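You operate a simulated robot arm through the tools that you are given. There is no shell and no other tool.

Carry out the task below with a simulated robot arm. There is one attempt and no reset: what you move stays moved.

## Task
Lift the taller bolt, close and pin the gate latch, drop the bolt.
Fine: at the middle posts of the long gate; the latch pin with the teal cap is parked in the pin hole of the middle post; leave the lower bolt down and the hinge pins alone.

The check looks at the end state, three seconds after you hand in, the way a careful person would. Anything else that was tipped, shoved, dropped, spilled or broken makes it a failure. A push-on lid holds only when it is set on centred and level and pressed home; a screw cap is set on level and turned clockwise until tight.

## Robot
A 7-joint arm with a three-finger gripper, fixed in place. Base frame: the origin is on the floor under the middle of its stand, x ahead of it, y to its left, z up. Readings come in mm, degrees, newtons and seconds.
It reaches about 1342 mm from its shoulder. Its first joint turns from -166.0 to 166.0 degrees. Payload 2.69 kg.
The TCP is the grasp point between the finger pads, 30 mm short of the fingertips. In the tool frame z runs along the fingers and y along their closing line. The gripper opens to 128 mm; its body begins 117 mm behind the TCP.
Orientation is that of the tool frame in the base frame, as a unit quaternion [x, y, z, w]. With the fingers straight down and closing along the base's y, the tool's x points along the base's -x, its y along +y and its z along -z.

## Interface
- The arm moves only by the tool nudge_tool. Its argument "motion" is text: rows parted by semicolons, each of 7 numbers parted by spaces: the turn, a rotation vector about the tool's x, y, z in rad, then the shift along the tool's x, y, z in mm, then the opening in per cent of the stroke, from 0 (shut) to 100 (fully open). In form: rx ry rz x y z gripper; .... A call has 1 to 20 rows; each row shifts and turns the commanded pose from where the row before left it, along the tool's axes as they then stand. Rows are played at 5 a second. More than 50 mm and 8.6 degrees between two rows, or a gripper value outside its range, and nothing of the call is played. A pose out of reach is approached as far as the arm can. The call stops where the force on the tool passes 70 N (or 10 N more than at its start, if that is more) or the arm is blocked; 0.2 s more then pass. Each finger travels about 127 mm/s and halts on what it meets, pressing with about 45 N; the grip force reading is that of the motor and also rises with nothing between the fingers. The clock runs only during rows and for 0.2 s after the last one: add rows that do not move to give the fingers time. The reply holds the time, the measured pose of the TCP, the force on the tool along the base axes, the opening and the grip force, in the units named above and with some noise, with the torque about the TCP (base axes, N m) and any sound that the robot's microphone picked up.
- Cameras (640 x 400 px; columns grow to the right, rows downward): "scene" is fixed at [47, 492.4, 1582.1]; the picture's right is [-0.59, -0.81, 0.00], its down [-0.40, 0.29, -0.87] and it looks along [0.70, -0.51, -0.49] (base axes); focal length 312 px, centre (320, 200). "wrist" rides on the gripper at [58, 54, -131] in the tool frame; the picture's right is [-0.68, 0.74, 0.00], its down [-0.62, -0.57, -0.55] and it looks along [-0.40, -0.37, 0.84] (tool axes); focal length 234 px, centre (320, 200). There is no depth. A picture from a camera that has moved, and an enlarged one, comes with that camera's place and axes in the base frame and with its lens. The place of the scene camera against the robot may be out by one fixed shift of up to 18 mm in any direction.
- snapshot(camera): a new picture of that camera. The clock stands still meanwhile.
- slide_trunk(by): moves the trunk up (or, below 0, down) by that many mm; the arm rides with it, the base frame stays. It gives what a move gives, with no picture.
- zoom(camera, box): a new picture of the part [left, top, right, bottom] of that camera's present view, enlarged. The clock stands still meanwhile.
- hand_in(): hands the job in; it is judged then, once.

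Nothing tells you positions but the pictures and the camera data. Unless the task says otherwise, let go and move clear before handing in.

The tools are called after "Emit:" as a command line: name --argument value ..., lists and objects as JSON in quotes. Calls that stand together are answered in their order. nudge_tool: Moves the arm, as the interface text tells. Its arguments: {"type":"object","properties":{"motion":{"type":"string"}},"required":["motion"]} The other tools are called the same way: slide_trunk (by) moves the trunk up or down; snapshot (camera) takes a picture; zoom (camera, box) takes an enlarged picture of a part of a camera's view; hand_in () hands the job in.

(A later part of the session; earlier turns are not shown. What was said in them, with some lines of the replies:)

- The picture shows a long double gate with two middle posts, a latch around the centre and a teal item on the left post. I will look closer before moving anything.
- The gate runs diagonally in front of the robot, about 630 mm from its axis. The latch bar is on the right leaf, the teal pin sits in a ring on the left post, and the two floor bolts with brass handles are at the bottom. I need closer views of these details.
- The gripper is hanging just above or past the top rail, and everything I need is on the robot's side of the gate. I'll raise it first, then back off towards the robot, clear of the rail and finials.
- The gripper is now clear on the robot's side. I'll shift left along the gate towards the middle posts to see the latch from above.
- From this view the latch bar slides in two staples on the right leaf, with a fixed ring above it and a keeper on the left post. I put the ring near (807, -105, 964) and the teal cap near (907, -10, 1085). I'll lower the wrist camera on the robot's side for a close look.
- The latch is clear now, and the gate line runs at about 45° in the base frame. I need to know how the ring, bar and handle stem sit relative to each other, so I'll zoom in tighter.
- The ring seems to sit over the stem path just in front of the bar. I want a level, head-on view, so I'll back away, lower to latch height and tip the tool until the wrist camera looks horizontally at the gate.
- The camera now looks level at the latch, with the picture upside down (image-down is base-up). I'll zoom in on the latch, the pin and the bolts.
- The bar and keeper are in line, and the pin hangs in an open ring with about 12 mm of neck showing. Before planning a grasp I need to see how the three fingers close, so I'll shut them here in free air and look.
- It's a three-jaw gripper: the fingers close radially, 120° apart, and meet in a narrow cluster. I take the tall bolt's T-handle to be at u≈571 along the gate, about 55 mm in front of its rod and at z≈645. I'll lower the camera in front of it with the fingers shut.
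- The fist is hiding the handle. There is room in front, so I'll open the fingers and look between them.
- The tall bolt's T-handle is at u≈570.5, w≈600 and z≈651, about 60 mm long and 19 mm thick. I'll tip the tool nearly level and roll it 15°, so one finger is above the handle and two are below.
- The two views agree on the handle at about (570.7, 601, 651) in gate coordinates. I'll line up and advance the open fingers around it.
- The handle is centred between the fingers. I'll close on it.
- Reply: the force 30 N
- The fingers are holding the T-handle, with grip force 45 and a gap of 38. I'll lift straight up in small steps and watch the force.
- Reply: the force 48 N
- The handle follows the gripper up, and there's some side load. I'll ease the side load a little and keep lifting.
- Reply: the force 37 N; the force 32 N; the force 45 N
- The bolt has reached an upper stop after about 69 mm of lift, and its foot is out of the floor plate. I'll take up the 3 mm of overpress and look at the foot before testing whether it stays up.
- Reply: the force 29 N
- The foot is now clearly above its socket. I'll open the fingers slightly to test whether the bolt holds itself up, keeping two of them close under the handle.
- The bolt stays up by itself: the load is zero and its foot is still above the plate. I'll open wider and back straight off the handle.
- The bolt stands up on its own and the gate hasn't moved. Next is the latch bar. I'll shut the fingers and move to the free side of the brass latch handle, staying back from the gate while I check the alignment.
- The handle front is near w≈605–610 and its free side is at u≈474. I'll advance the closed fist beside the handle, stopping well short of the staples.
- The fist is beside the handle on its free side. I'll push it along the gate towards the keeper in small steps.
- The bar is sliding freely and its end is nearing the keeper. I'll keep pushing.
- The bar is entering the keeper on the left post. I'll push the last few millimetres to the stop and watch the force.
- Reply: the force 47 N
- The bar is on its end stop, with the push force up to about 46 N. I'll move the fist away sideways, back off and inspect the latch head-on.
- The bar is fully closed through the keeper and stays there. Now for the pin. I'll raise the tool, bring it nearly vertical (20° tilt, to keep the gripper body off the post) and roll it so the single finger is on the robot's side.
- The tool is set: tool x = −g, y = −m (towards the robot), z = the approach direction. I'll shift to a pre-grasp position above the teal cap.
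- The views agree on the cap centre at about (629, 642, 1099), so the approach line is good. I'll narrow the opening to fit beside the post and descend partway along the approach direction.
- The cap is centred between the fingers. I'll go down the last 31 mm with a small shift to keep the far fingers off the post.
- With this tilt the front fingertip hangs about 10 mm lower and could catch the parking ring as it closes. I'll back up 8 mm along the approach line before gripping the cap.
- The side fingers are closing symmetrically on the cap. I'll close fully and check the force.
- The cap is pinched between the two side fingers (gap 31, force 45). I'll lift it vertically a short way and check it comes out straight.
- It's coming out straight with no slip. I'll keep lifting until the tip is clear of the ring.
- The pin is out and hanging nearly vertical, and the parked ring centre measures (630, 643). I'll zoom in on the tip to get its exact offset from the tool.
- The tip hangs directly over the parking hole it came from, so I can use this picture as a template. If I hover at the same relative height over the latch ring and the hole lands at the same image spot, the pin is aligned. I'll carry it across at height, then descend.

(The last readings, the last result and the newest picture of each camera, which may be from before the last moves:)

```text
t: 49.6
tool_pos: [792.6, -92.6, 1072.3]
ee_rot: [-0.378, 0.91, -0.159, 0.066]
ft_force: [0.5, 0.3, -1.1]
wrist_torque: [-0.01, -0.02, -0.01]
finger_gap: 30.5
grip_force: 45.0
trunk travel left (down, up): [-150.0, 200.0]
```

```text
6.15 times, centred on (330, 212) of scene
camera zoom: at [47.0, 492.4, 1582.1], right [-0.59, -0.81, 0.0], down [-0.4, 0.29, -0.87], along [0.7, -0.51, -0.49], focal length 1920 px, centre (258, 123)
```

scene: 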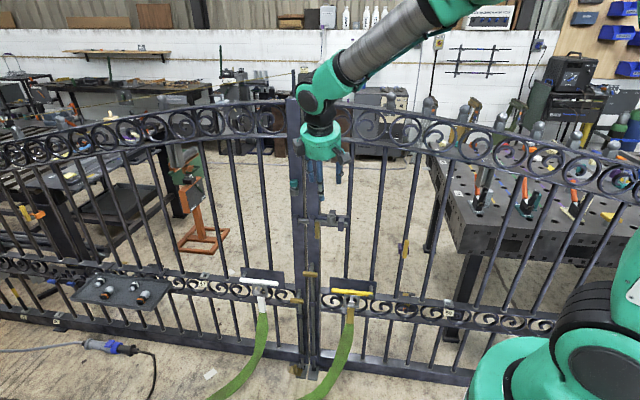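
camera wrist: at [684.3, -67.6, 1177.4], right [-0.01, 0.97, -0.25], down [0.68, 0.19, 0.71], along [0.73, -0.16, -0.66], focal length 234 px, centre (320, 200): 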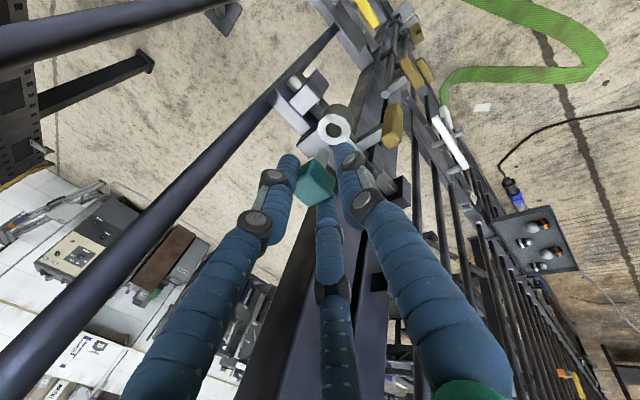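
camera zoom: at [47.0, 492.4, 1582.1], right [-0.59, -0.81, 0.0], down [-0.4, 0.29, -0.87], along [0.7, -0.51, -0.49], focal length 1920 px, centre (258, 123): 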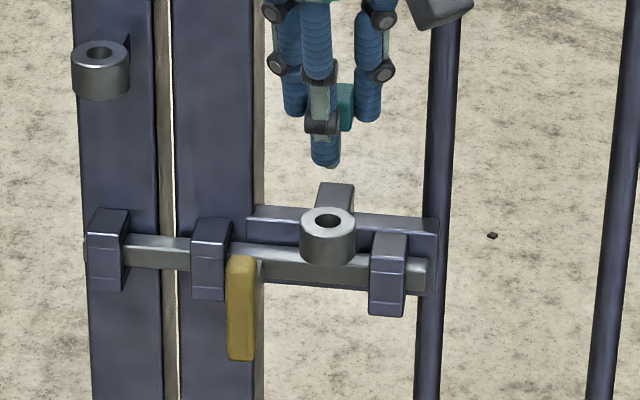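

The hole is close to the template position. I'll go down another 11 mm, to the same relative height, with a tiny correction, and compare again.

Emit:
nudge_tool --motion "0 0 0 0 1.5 5.3 0; 0 0 0 0 1.57 5.3 0; 0 0 0 0 0 0 0; 0 0 0 0 0 0 0"

Emit:
zoom --camera "wrist" --box '[290, 105, 354, 165]'

Emit:
zoom --camera "scene" --box '[316, 185, 348, 235]'

```text
t: 50.6
tool_pos: [792.5, -93.4, 1060.5]
ee_rot: [-0.377, 0.91, -0.159, 0.066]
ft_force: [0.3, -0.8, -1.4]
wrist_torque: [0.01, -0.02, -0.02]
finger_gap: 30.4
grip_force: 44.8
trunk travel left (down, up): [-150.0, 200.0]
```

```text
6.67 times, centred on (322, 135) of wrist
camera zoom: at [684.9, -68.0, 1166.4], right [-0.01, 0.97, -0.25], down [0.68, 0.19, 0.71], along [0.73, -0.16, -0.66], focal length 1561 px, centre (307, 633)
```

zoom: 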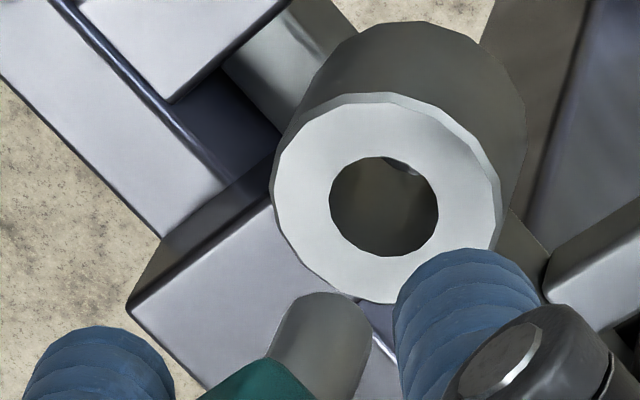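

```text
8.00 times, centred on (332, 210) of scene
camera zoom: at [47.0, 492.4, 1582.1], right [-0.59, -0.81, 0.0], down [-0.4, 0.29, -0.87], along [0.7, -0.51, -0.49], focal length 2496 px, centre (224, 120)
```

zoom: 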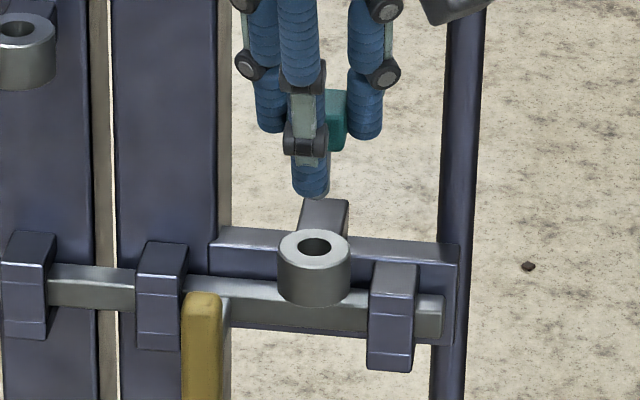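

The hole now sits almost exactly on the template spot, (384, 207) against (383, 210). I'll lower the pin vertically in small steps and watch the force.

Emit:
nudge_tool --motion "0 0 0 0 2.71 7.53 0; 0 0 0 0 2.71 7.53 0; 0 0 0 0 2.71 7.53 0; 0 0 0 0 0 0 0"

Emit:
zoom --camera "wrist" --box '[280, 105, 376, 175]'

Emit:
zoom --camera "scene" --box '[316, 195, 348, 235]'

```text
t: 51.6
tool_pos: [793.1, -93.9, 1036.3]
ee_rot: [-0.378, 0.909, -0.16, 0.066]
ft_force: [-0.7, -0.6, -1.4]
wrist_torque: [0.01, 0.05, -0.01]
finger_gap: 30.6
grip_force: 44.9
trunk travel left (down, up): [-150.0, 200.0]
```

```text
5.71 times, centred on (328, 140) of wrist
camera zoom: at [684.9, -68.1, 1142.2], right [-0.01, 0.97, -0.25], down [0.68, 0.19, 0.71], along [0.73, -0.16, -0.66], focal length 1338 px, centre (274, 543)
```

zoom: 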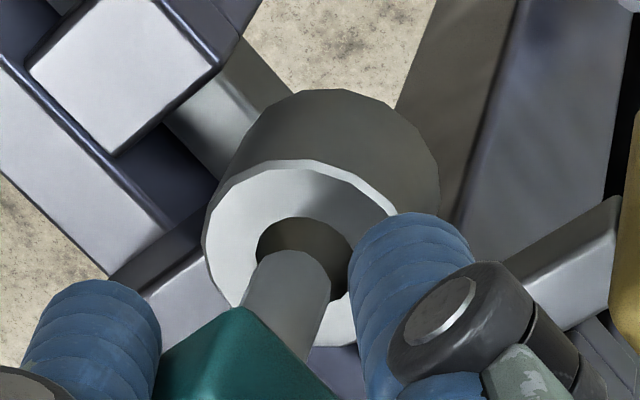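

```text
10.00 times, centred on (332, 215) of scene
camera zoom: at [47.0, 492.4, 1582.1], right [-0.59, -0.81, 0.0], down [-0.4, 0.29, -0.87], along [0.7, -0.51, -0.49], focal length 3119 px, centre (200, 50)
```

zoom: 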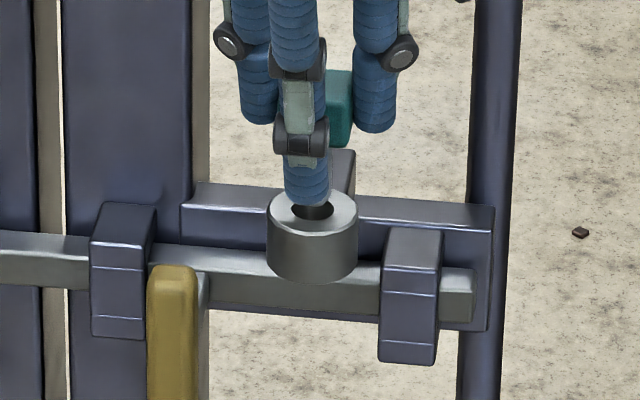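

The tip is poised at the hole mouth. I'll continue down gently.

Emit:
nudge_tool --motion "0 0 0 0 1.7 4.7 0; 0 0 0 0 1.7 4.7 0; 0 0 0 0 0 0 0"

Emit:
zoom --camera "wrist" --box '[280, 105, 376, 175]'

```text
t: 52.4
tool_pos: [793.2, -93.6, 1026.1]
ee_rot: [-0.378, 0.91, -0.159, 0.066]
ft_force: [0.9, 0.0, -1.8]
wrist_torque: [0.02, 0.03, 0.0]
finger_gap: 30.5
grip_force: 44.9
trunk travel left (down, up): [-150.0, 200.0]
```

```text
5.71 times, centred on (328, 140) of wrist
camera zoom: at [684.9, -67.7, 1132.2], right [-0.01, 0.97, -0.25], down [0.68, 0.19, 0.71], along [0.73, -0.16, -0.66], focal length 1338 px, centre (274, 543)
```

zoom: 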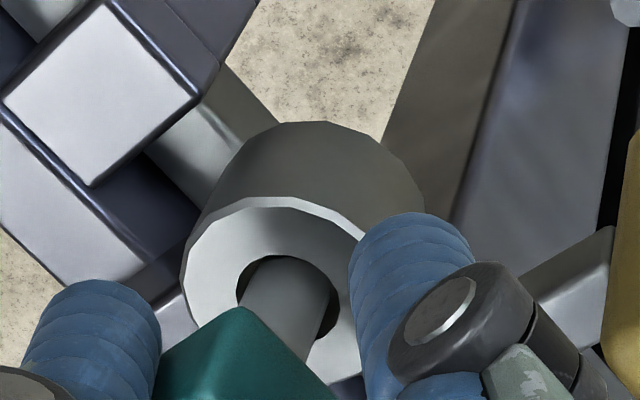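

The tip is inside the hole with no contact force. I'll keep going down.

Emit:
nudge_tool --motion "0 0 0 0 1.7 4.7 0; 0 0 0 0 1.7 4.7 0; 0 0 0 0 1.7 4.7 0; 0 0 0 0 0 0 0"

Emit:
zoom --camera "wrist" --box '[280, 105, 376, 175]'

Emit:
zoom --camera "scene" --box '[316, 195, 348, 235]'

```text
t: 53.4
tool_pos: [793.6, -92.4, 1015.0]
ee_rot: [-0.377, 0.91, -0.16, 0.067]
ft_force: [-3.8, 2.7, 20.4]
wrist_torque: [-0.06, 0.02, -0.02]
finger_gap: 30.4
grip_force: 44.9
trunk travel left (down, up): [-150.0, 200.0]
```

```text
5.71 times, centred on (328, 140) of wrist
camera zoom: at [685.1, -67.8, 1120.2], right [-0.01, 0.97, -0.25], down [0.68, 0.19, 0.71], along [0.74, -0.16, -0.66], focal length 1338 px, centre (274, 543)
```

zoom: 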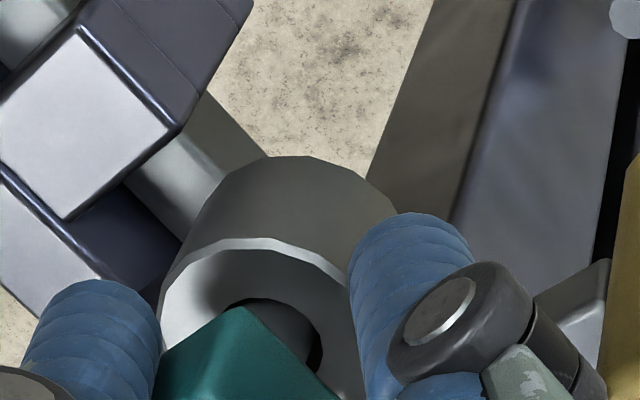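

```text
10.00 times, centred on (332, 215) of scene
camera zoom: at [47.0, 492.4, 1582.1], right [-0.59, -0.81, 0.0], down [-0.4, 0.29, -0.87], along [0.7, -0.51, -0.49], focal length 3119 px, centre (200, 50)
```

zoom: 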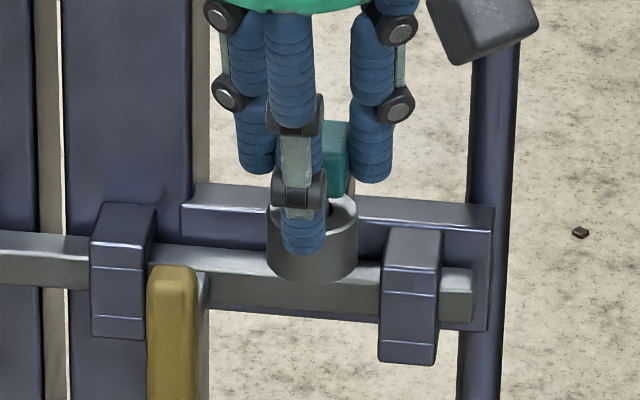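

The pin has bottomed at the same depth it had in the parking ring, with about 20 N on the tool. I'll open the fingers and check that it stays seated.

Emit:
nudge_tool --motion "0 0 0 0 0 0 36; 0 0 0 0 0 0 36; 0 0 0 0 0 0 36"

Emit:
zoom --camera "wrist" --box '[260, 105, 388, 185]'

Emit:
zoom --camera "scene" --box '[316, 195, 348, 235]'

```text
t: 54.2
tool_pos: [793.3, -94.3, 1012.4]
ee_rot: [-0.378, 0.91, -0.159, 0.065]
ft_force: [-0.3, -0.4, 0.1]
wrist_torque: [0.0, 0.02, 0.01]
finger_gap: 46.3
grip_force: 0.1
trunk travel left (down, up): [-150.0, 200.0]
```

```text
5.00 times, centred on (324, 145) of wrist
camera zoom: at [685.1, -67.9, 1117.5], right [-0.01, 0.97, -0.25], down [0.68, 0.19, 0.71], along [0.73, -0.16, -0.66], focal length 1171 px, centre (300, 475)
```

zoom: 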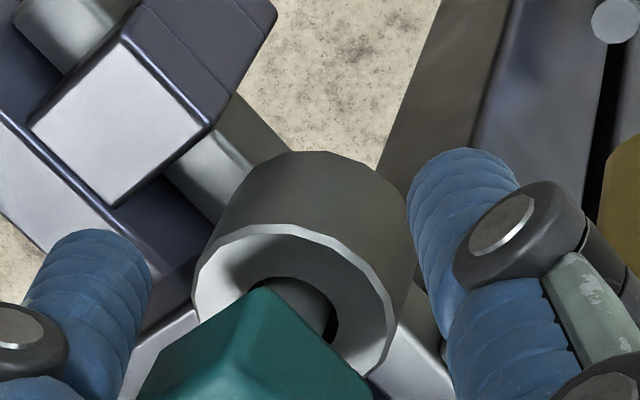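

```text
10.00 times, centred on (332, 215) of scene
camera zoom: at [47.0, 492.4, 1582.1], right [-0.59, -0.81, 0.0], down [-0.4, 0.29, -0.87], along [0.7, -0.51, -0.49], focal length 3119 px, centre (200, 50)
```

zoom: 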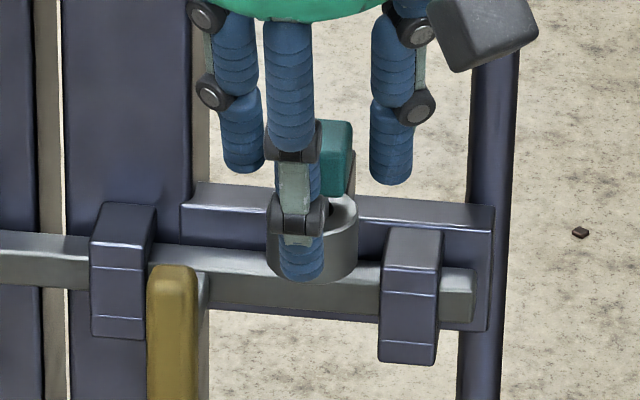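

The pin stays in the latch ring. I'll back off along the approach line and inspect it.

Emit:
nudge_tool --motion "0 0 0 0 0 -15 36; 0 0 0 0 0 -25 36; 0 0 0 0 0 -30 36; 0 0 0 0 0 -40 36; 0 0 0 0 0 0 36"

Emit:
zoom --camera "wrist" --box '[260, 90, 388, 170]'

Emit:
zoom --camera "scene" --box '[290, 190, 370, 240]'

```text
t: 55.4
tool_pos: [766.8, -66.9, 1117.0]
ee_rot: [-0.376, 0.91, -0.16, 0.067]
ft_force: [0.0, -0.1, 0.4]
wrist_torque: [0.02, -0.06, -0.03]
finger_gap: 46.2
grip_force: 0.1
trunk travel left (down, up): [-150.0, 200.0]
```

```text
5.00 times, centred on (324, 130) of wrist
camera zoom: at [657.5, -40.8, 1222.3], right [-0.01, 0.97, -0.25], down [0.68, 0.19, 0.71], along [0.73, -0.16, -0.66], focal length 1171 px, centre (300, 550)
```

zoom: 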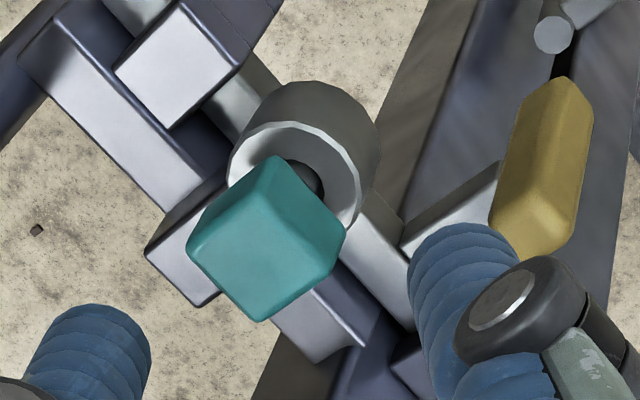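

```text
8.00 times, centred on (330, 215) of scene
camera zoom: at [47.0, 492.4, 1582.1], right [-0.59, -0.81, 0.0], down [-0.4, 0.29, -0.87], along [0.7, -0.51, -0.49], focal length 2496 px, centre (240, 80)
```

zoom: 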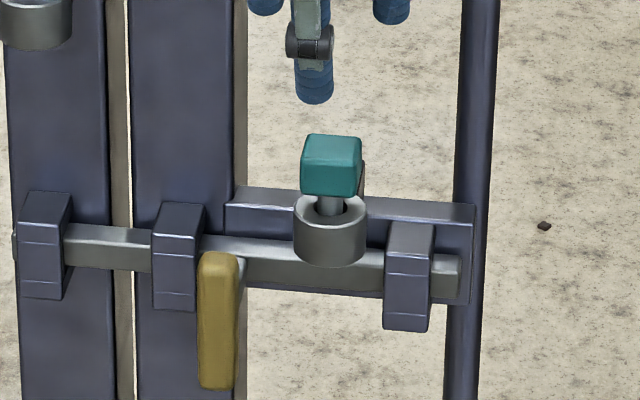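

The latch is closed with the bar end through the keeper, and the teal pin is seated in the latch ring the same way it was parked. Now I'll retreat, turn back to the near-level pose and go down to the raised bolt handle.

Emit:
nudge_tool --motion "0 0 0 0 34.5 -12.4 60; 0 0 0 0 34.5 -12.4 60; 0 0 0 0 34.5 -12.4 60; 0 0 0.131 0 0 0 60; 0 0 0.131 0 0 0 60; 0 0 0.131 0 0 0 60; 0 0 0.131 0 0 0 60; 0 0 0.131 0 0 0 60; 0 0 0.131 0 0 0 60; 0 0 0.131 0 0 0 60; 0 0 0.131 0 0 0 60; 0.0686 -0.1188 0 0 0 0 60; 0.0686 -0.1188 0 0 0 0 60; 0.0686 -0.1188 0 0 0 0 60; 0.0686 -0.1188 0 0 0 0 60; 0.0686 -0.1188 0 0 0 0 60; 0.0686 -0.1188 0 0 0 0 60; 0.0686 -0.1188 0 0 0 0 60; 0 0 0 0 0 0 60; 0 0 0 0 0 0 60"

Emit:
snapshot --camera "wrist"

Emit:
snapshot --camera "scene"

```text
t: 59.6
tool_pos: [690.2, 10.4, 1114.3]
ee_rot: [0.105, 0.786, -0.371, 0.483]
ft_force: [0.1, -0.3, -0.1]
wrist_torque: [-0.01, 0.02, 0.02]
finger_gap: 76.8
grip_force: 0.1
trunk travel left (down, up): [-150.0, 200.0]
```

```text
taken
camera wrist: at [597.9, 126.5, 1075.0], right [0.73, 0.65, 0.21], down [-0.35, 0.1, 0.93], along [0.58, -0.75, 0.3], focal length 234 px, centre (320, 200)
```

wrist: 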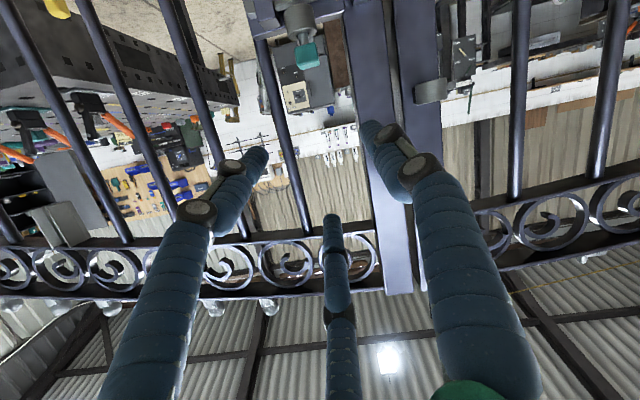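

```text
taken
```

scene: 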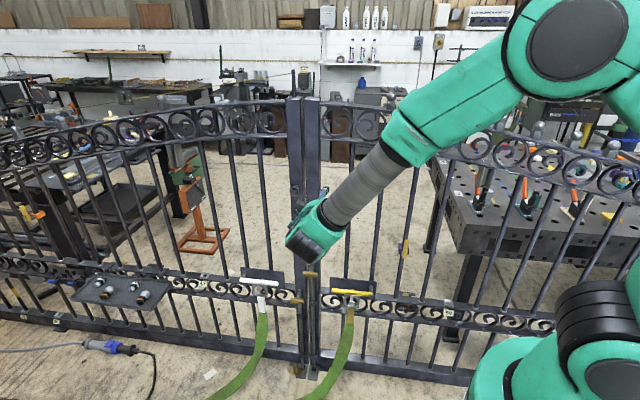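

Emit:
nudge_tool --motion "0 0 0 33.46 30.09 12.46 60; 0 0 0 33.46 30.09 12.46 60; 0 0 0 33.46 30.09 12.46 60; 0 0 0 33.46 30.09 12.46 60; 0 0 0 33.46 30.09 12.46 60; 0 0 0 33.46 30.09 12.46 60; 0 0 0 33.46 30.09 12.46 60; 0 0 0 33.46 30.09 12.46 60; 0 0 0 0 0 0 60; 0 0 0 0 0 0 60"

Emit:
snapshot --camera "wrist"

Emit:
zoom --camera "wrist" --box '[240, 90, 400, 190]'

```text
t: 61.8
tool_pos: [744.8, 60.2, 747.2]
ee_rot: [0.105, 0.786, -0.37, 0.484]
ft_force: [-0.3, 0.7, -0.1]
wrist_torque: [-0.03, -0.01, -0.03]
finger_gap: 76.8
grip_force: 0.0
trunk travel left (down, up): [-150.0, 200.0]
```

```text
taken
camera wrist: at [654.6, 176.1, 708.2], right [0.73, 0.65, 0.21], down [-0.35, 0.1, 0.93], along [0.58, -0.75, 0.3], focal length 234 px, centre (320, 200)
```

wrist: 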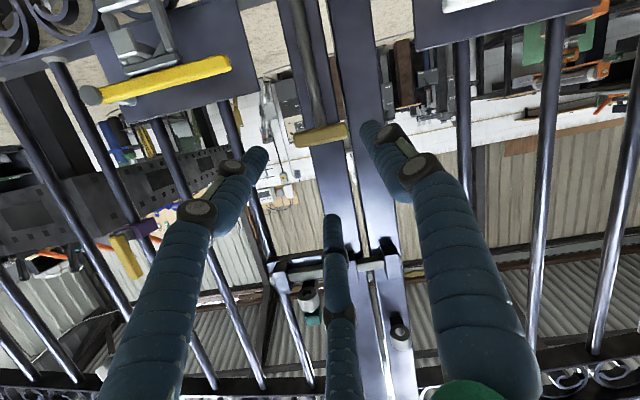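

```text
4.00 times, centred on (320, 140) of wrist
camera zoom: at [654.6, 176.1, 708.2], right [0.73, 0.65, 0.21], down [-0.35, 0.1, 0.93], along [0.58, -0.75, 0.3], focal length 937 px, centre (320, 440)
```

zoom: 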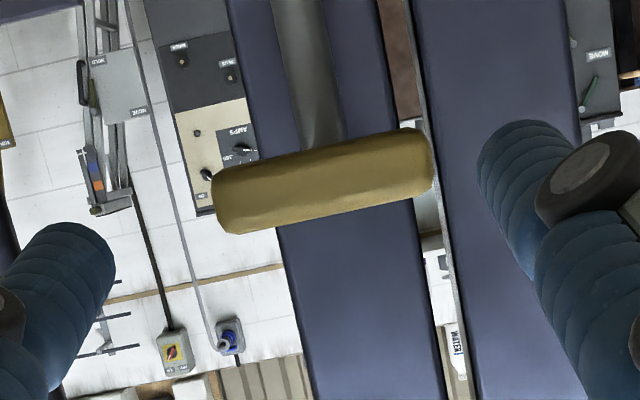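

The raised handle measures (570.8, 601, 718), centred on the approach line. I'll advance, grip it and push it down.

Emit:
nudge_tool --motion "0 0 0 -0.6 1 30 60; 0 0 0 0 0 30 60; 0 0 0 0 0 30 60; 0 0 0 0 0 15 60; 0 0 0 0 0 15 60; 0 0 0 0 0 0 60"

Emit:
zoom --camera "wrist" --box '[220, 90, 460, 240]'

```text
t: 63.2
tool_pos: [828.3, -22.2, 717.5]
ee_rot: [0.104, 0.786, -0.37, 0.483]
ft_force: [-0.4, -0.9, 0.0]
wrist_torque: [0.01, -0.01, 0.01]
finger_gap: 76.8
grip_force: 0.0
trunk travel left (down, up): [-150.0, 200.0]
```

```text
2.67 times, centred on (340, 165) of wrist
camera zoom: at [737.2, 94.1, 677.6], right [0.73, 0.65, 0.21], down [-0.35, 0.1, 0.93], along [0.58, -0.75, 0.3], focal length 624 px, centre (267, 293)
```

zoom: 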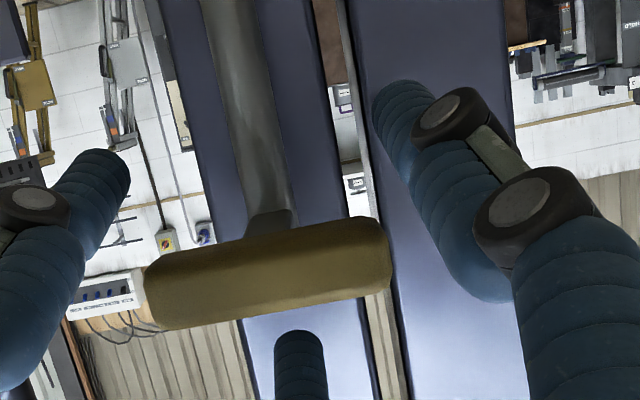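

For pushing down, a closed fist on top of the handle is cleaner than gripping. I'll back off a little, shut the fingers and come in above the handle.

Emit:
nudge_tool --motion "0 0 0 0 0 -20 60; 0 0 0 0 0 -40 60; 0 0 0 0 0 0 0; 0 0 0 0 0 0 0; 0 0 0 0 0 0 0; 0 0 0 0 0 0 0; 0 0 0 -19.2 -11.1 -6 0; 0 0 0 -5.25 -3.03 22.5 0; 0 0 0 -5.25 -3.03 22.5 0; 0 0 0 0 0 0 0"

Emit:
snapshot --camera "wrist"

Emit:
zoom --camera "scene" --box '[260, 240, 380, 380]'

```text
t: 65.4
tool_pos: [821.2, -14.7, 754.4]
ee_rot: [0.104, 0.786, -0.371, 0.483]
ft_force: [0.7, -1.0, 0.3]
wrist_torque: [-0.01, -0.02, 0.0]
finger_gap: 2.1
grip_force: 31.6
trunk travel left (down, up): [-150.0, 200.0]
```

```text
taken
camera wrist: at [729.6, 101.6, 716.0], right [0.73, 0.65, 0.21], down [-0.35, 0.1, 0.93], along [0.58, -0.75, 0.3], focal length 234 px, centre (320, 200)
```

wrist: 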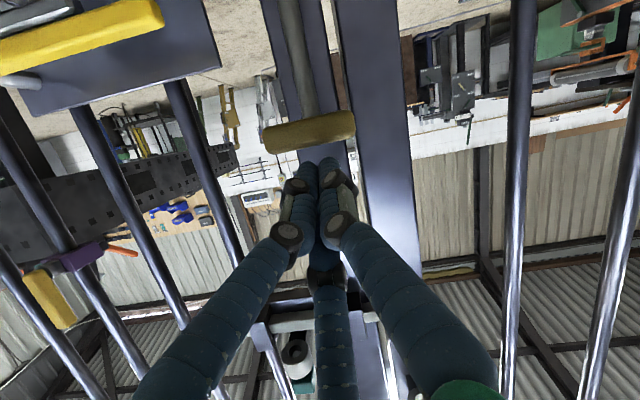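

```text
2.86 times, centred on (320, 310) of scene
camera zoom: at [47.0, 492.4, 1582.1], right [-0.59, -0.81, 0.0], down [-0.4, 0.29, -0.87], along [0.7, -0.51, -0.49], focal length 891 px, centre (320, -114)
```

zoom: 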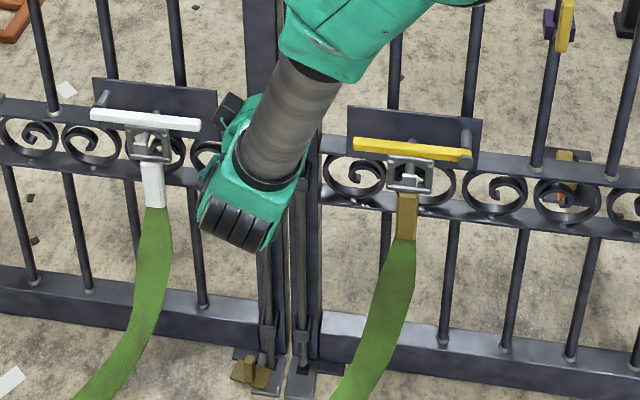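

The fist is right above the middle of the handle. I'll push down in steps.

Emit:
nudge_tool --motion "0 0 0 8.36 4.83 2.6 0; 0 0 0 8.36 4.83 2.6 0; 0 0 0 8.36 4.83 2.6 0; 0 0 0 0 0 0 0"

Emit:
snapshot --camera "wrist"

```text
t: 66.4
tool_pos: [820.0, -14.3, 726.0]
ee_rot: [0.103, 0.787, -0.37, 0.483]
ft_force: [-0.7, 0.7, 0.2]
wrist_torque: [-0.03, -0.02, -0.01]
finger_gap: 2.3
grip_force: 31.1
trunk travel left (down, up): [-150.0, 200.0]
```

```text
taken
camera wrist: at [729.1, 102.3, 686.0], right [0.73, 0.65, 0.21], down [-0.35, 0.1, 0.93], along [0.58, -0.75, 0.3], focal length 234 px, centre (320, 200)
```

wrist: 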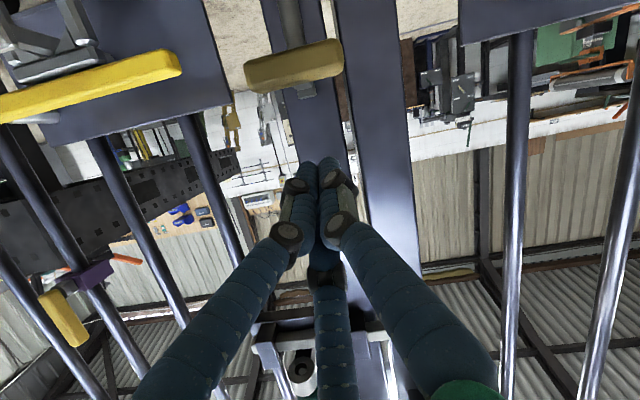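

After a light touch the handle dropped by itself and now sits near z≈649, its original height. I'll confirm at the foot and press lightly to be sure it's home.

Emit:
zoom --camera "scene" --box '[280, 330, 344, 380]'

Emit:
nudge_tool --motion "0 0 0 8.36 4.83 2.6 0; 0 0 0 8.36 4.83 2.6 0; 0 0 0 8.36 4.83 2.6 0; 0 0 0 8.36 4.83 2.6 0; 0 0 0 0 0 0 0"

Emit:
snapshot --camera "wrist"

```text
8.00 times, centred on (312, 355) of scene
camera zoom: at [47.0, 492.4, 1582.1], right [-0.59, -0.81, 0.0], down [-0.4, 0.29, -0.87], along [0.7, -0.51, -0.49], focal length 2496 px, centre (384, -1040)
```

zoom: 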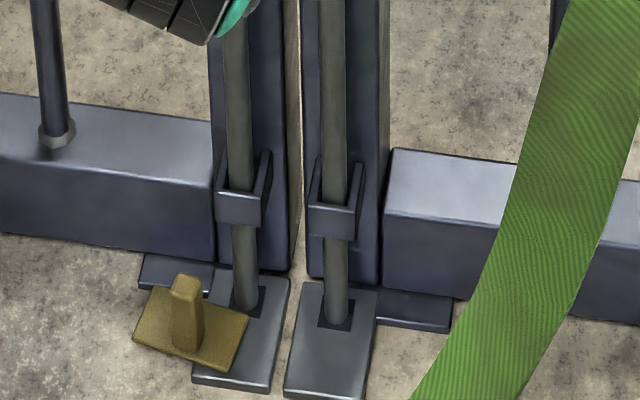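

```text
t: 67.6
tool_pos: [820.6, -15.0, 685.3]
ee_rot: [0.104, 0.787, -0.371, 0.483]
ft_force: [-0.2, -0.4, 0.1]
wrist_torque: [0.01, 0.03, -0.02]
finger_gap: 2.2
grip_force: 31.4
trunk travel left (down, up): [-150.0, 200.0]
```

```text
taken
camera wrist: at [729.0, 102.0, 646.3], right [0.73, 0.65, 0.21], down [-0.35, 0.1, 0.93], along [0.58, -0.75, 0.3], focal length 234 px, centre (320, 200)
```

wrist: 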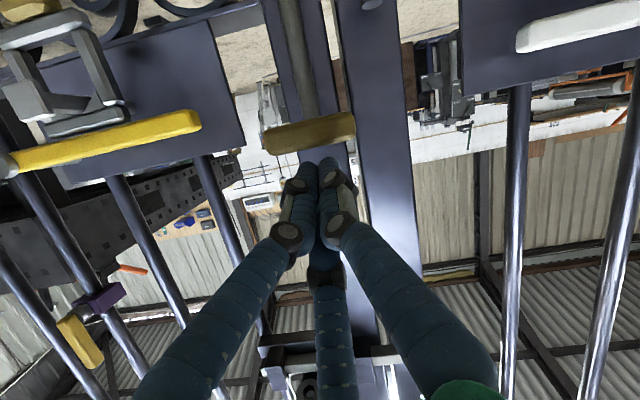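

Emit:
nudge_tool --motion "0 0 0 4.18 2.41 1.3 0; 0 0 0 4.18 2.41 1.3 0; 0 0 0 0 0 0 0"

Emit:
nudge_tool --motion "0 0 0 2.5 1.45 0.78 0; 0 0 0 2.5 1.45 0.78 0; 0 0 0 0 0 0 0"

Emit:
snapshot --camera "wrist"

```text
t: 68.4
tool_pos: [819.3, -14.0, 676.7]
ee_rot: [0.103, 0.787, -0.369, 0.484]
ft_force: [0.5, -1.5, 9.1]
wrist_torque: [-0.17, -0.12, -0.13]
finger_gap: 6.2
grip_force: 32.5
trunk travel left (down, up): [-150.0, 200.0]
```

```text
t: 69.2
tool_pos: [822.2, -14.1, 676.4]
ee_rot: [0.105, 0.784, -0.37, 0.486]
ft_force: [0.5, -10.4, 54.8]
wrist_torque: [-1.08, -0.61, -0.47]
finger_gap: 5.9
grip_force: 31.9
trunk travel left (down, up): [-150.0, 200.0]
```

```text
taken
camera wrist: at [731.5, 101.9, 635.4], right [0.73, 0.65, 0.22], down [-0.36, 0.1, 0.93], along [0.58, -0.75, 0.31], focal length 234 px, centre (320, 200)
```

wrist: 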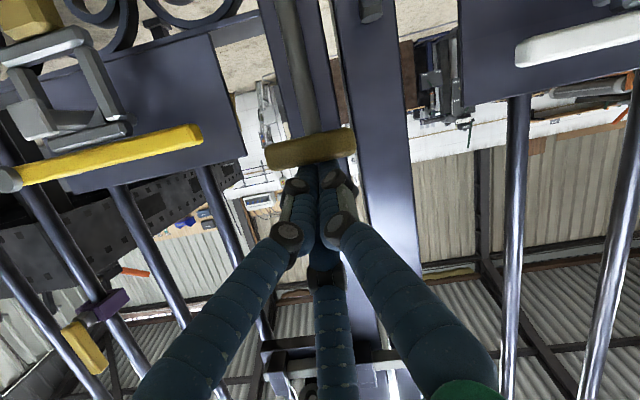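

The handle doesn't move under 55 N, so the bolt is fully down. I'll lift off, back away and check everything.

Emit:
nudge_tool --motion "0 0 0 -6.3 -3.6 -2 0; 0 0 0 -8.4 -4.8 -2.6 0; 0 0 0 0 0 -40 0; 0 0 0 0 0 -40 0; 0 0 0 0 0 -40 0; 0 0 0 0 0 -40 0; 0 0 0 0 0 0 0"

Emit:
snapshot --camera "wrist"

Emit:
snapshot --camera "scene"

```text
t: 70.8
tool_pos: [710.1, 96.7, 728.8]
ee_rot: [0.104, 0.787, -0.371, 0.482]
ft_force: [-0.6, -0.1, 0.7]
wrist_torque: [0.0, 0.01, -0.01]
finger_gap: 2.0
grip_force: 31.5
trunk travel left (down, up): [-150.0, 200.0]
```

```text
taken
camera wrist: at [619.0, 212.7, 688.8], right [0.73, 0.65, 0.21], down [-0.35, 0.1, 0.93], along [0.58, -0.75, 0.3], focal length 234 px, centre (320, 200)
```

wrist: 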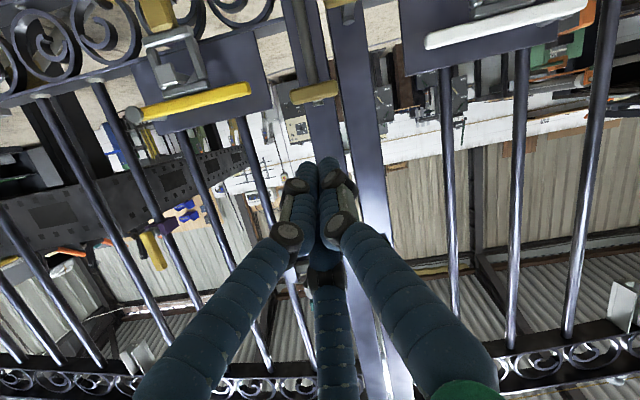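

```text
taken
```

scene: 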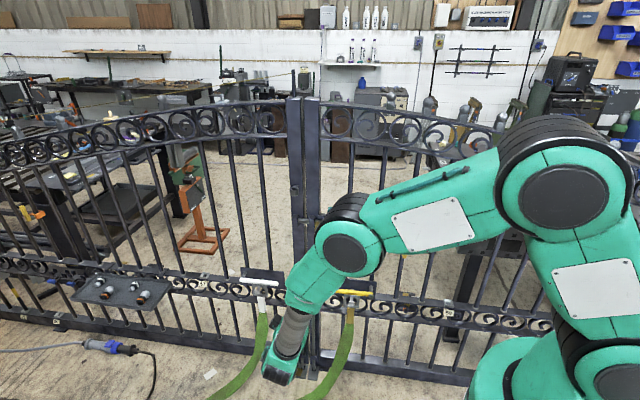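

Emit:
nudge_tool --motion "0 0 0 -18.6 -42.8 -10.1 0; 0 0 0 -18.6 -42.8 -10.1 0; 0 0 0 -18.6 -42.8 -10.1 0; 0 0 0 -18.6 -42.8 -10.1 0; 0 0 0 -18.6 -42.8 -10.1 0; 0 0 0 -18.6 -42.8 -10.1 0; 0 0 0 -18.6 -42.8 -10.1 0; 0 0 0 -18.6 -42.8 -10.1 0; 0 0 0 -18.6 -42.8 -10.1 0; 0 0 0 0 0 0 0"

Emit:
snapshot --camera "scene"

Emit:
zoom --camera "scene" --box '[280, 170, 376, 240]'

Emit:
zoom --camera "scene" --box '[250, 260, 390, 390]'

Emit:
snapshot --camera "wrist"

```text
t: 73.0
tool_pos: [531.8, -82.3, 1077.7]
ee_rot: [0.104, 0.787, -0.371, 0.483]
ft_force: [-0.2, -0.3, -0.4]
wrist_torque: [0.02, 0.0, 0.04]
finger_gap: 2.2
grip_force: 31.3
trunk travel left (down, up): [-150.0, 200.0]
```

```text
taken
```

scene: 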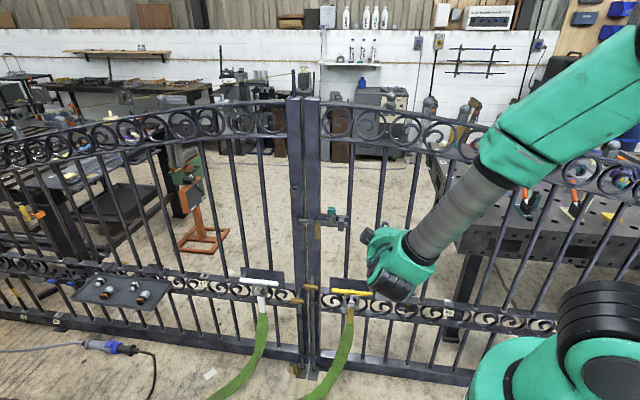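

```text
5.71 times, centred on (328, 205) of scene
camera zoom: at [47.0, 492.4, 1582.1], right [-0.59, -0.81, 0.0], down [-0.4, 0.29, -0.87], along [0.7, -0.51, -0.49], focal length 1782 px, centre (274, 171)
```

zoom: 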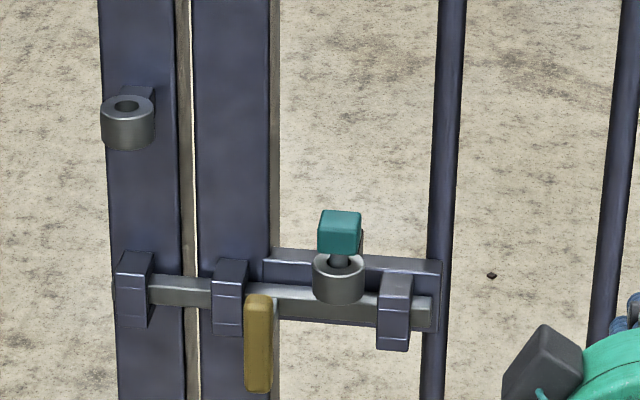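

```text
3.08 times, centred on (320, 325) of scene
camera zoom: at [47.0, 492.4, 1582.1], right [-0.59, -0.81, 0.0], down [-0.4, 0.29, -0.87], along [0.7, -0.51, -0.49], focal length 960 px, centre (320, -185)
```

zoom: 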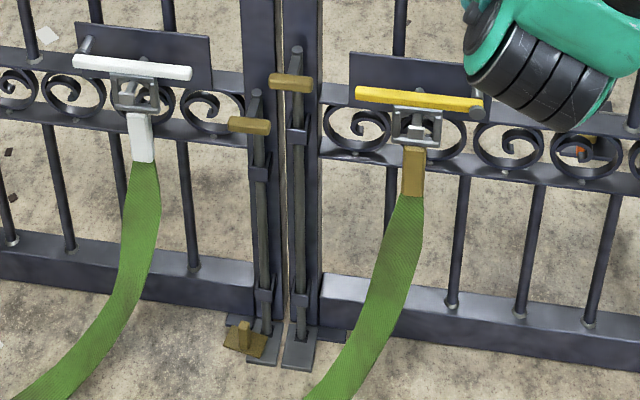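

```text
taken
camera wrist: at [441.3, 34.1, 1038.8], right [0.73, 0.65, 0.21], down [-0.35, 0.1, 0.93], along [0.58, -0.75, 0.3], focal length 234 px, centre (320, 200)
```

wrist: 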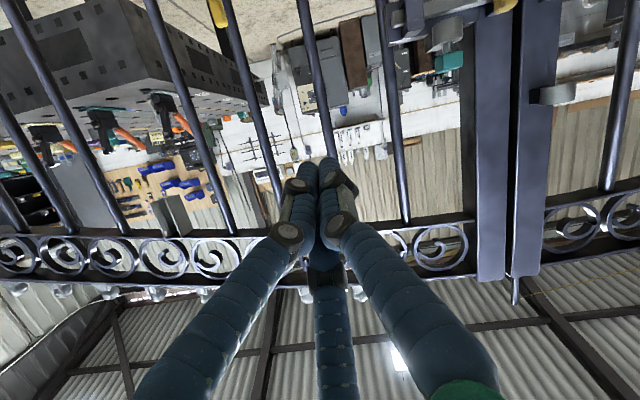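

From here the latch bar is through the keeper, the teal pin is in the latch ring, both bolts are down in their plates, and nothing else has moved. I'll take one last close look at the pin depth and the bolt feet.

Emit:
zoom --camera "scene" --box '[300, 195, 364, 235]'

Emit:
zoom --camera "scene" --box '[280, 340, 344, 380]'

Emit:
zoom --camera "scene" --box '[280, 270, 344, 310]'

Emit:
zoom --camera "scene" --box '[280, 205, 330, 240]'

```text
10.00 times, centred on (332, 215) of scene
camera zoom: at [47.0, 492.4, 1582.1], right [-0.59, -0.81, 0.0], down [-0.4, 0.29, -0.87], along [0.7, -0.51, -0.49], focal length 3119 px, centre (200, 50)
```

zoom: 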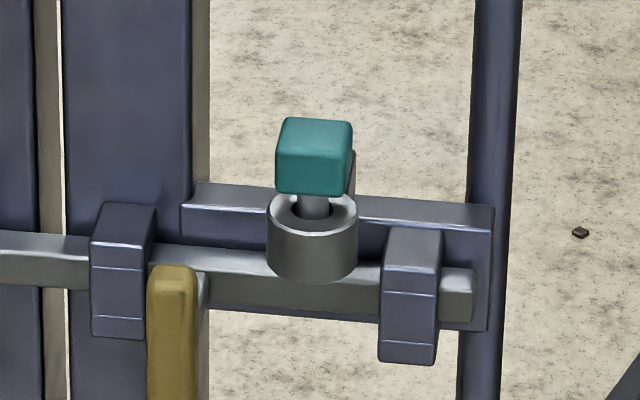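

```text
10.00 times, centred on (312, 360) of scene
camera zoom: at [47.0, 492.4, 1582.1], right [-0.59, -0.81, 0.0], down [-0.4, 0.29, -0.87], along [0.7, -0.51, -0.49], focal length 3119 px, centre (400, -1400)
```

zoom: 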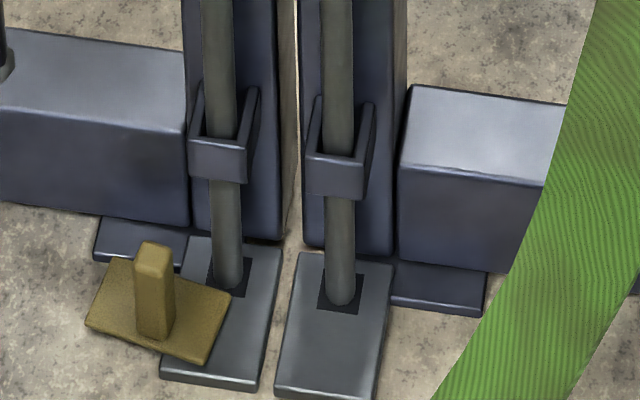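

```text
10.00 times, centred on (312, 290) of scene
camera zoom: at [47.0, 492.4, 1582.1], right [-0.59, -0.81, 0.0], down [-0.4, 0.29, -0.87], along [0.7, -0.51, -0.49], focal length 3119 px, centre (400, -700)
```

zoom: 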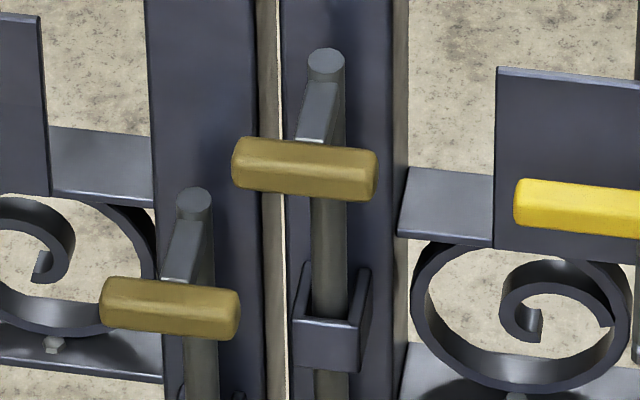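

```text
11.43 times, centred on (305, 222) of scene
camera zoom: at [47.0, 492.4, 1582.1], right [-0.59, -0.81, 0.0], down [-0.4, 0.29, -0.87], along [0.7, -0.51, -0.49], focal length 3565 px, centre (491, -57)
```

zoom: 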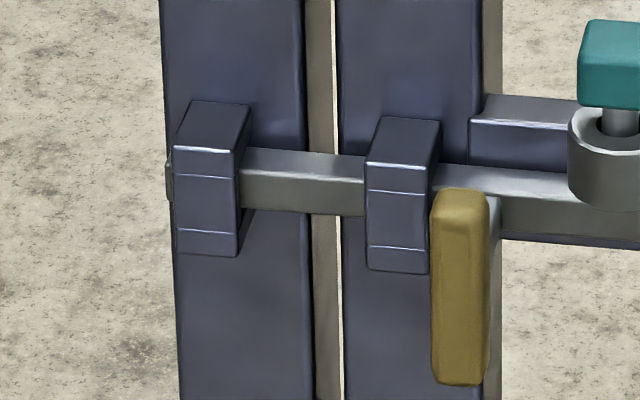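

The taller bolt and its foot look the same as before I lifted it. The lower bolt and the floor pieces are untouched. The latch bar passes through the keeper, and the pin sits as deep in the latch ring as it did when parked. The gripper is empty and clear, so I'm handing in.

Emit:
hand_in

```text
The job is handed in.
```

I closed and pinned the gate latch, and the taller bolt is back down. The job is handed in, but I haven't had the check's result.

- **Taller bolt:** I lifted it about 69 mm, so its foot came clear of the floor plate, and it stayed up while I worked on the latch. When I came back, a light touch made it drop home. It didn't move under a 55 N press, and it looks the same as before I lifted it.
- **Latch:** the bar is pushed to its stop, with its end sticking out just past the keeper on the left post.
- **Pin:** the teal-capped pin is in the latch ring, at the same depth it had when parked. About 13 mm of its neck still shows under the cap, as it did before. The closed bar's handle sits about 40 mm from the pin, so I can't say the pin would stop the bar sliding back.
- **Everything else:** I left the lower bolt and the hinge pins alone, and in the last pictures nothing else looks moved. The gripper is empty and clear of the gate.
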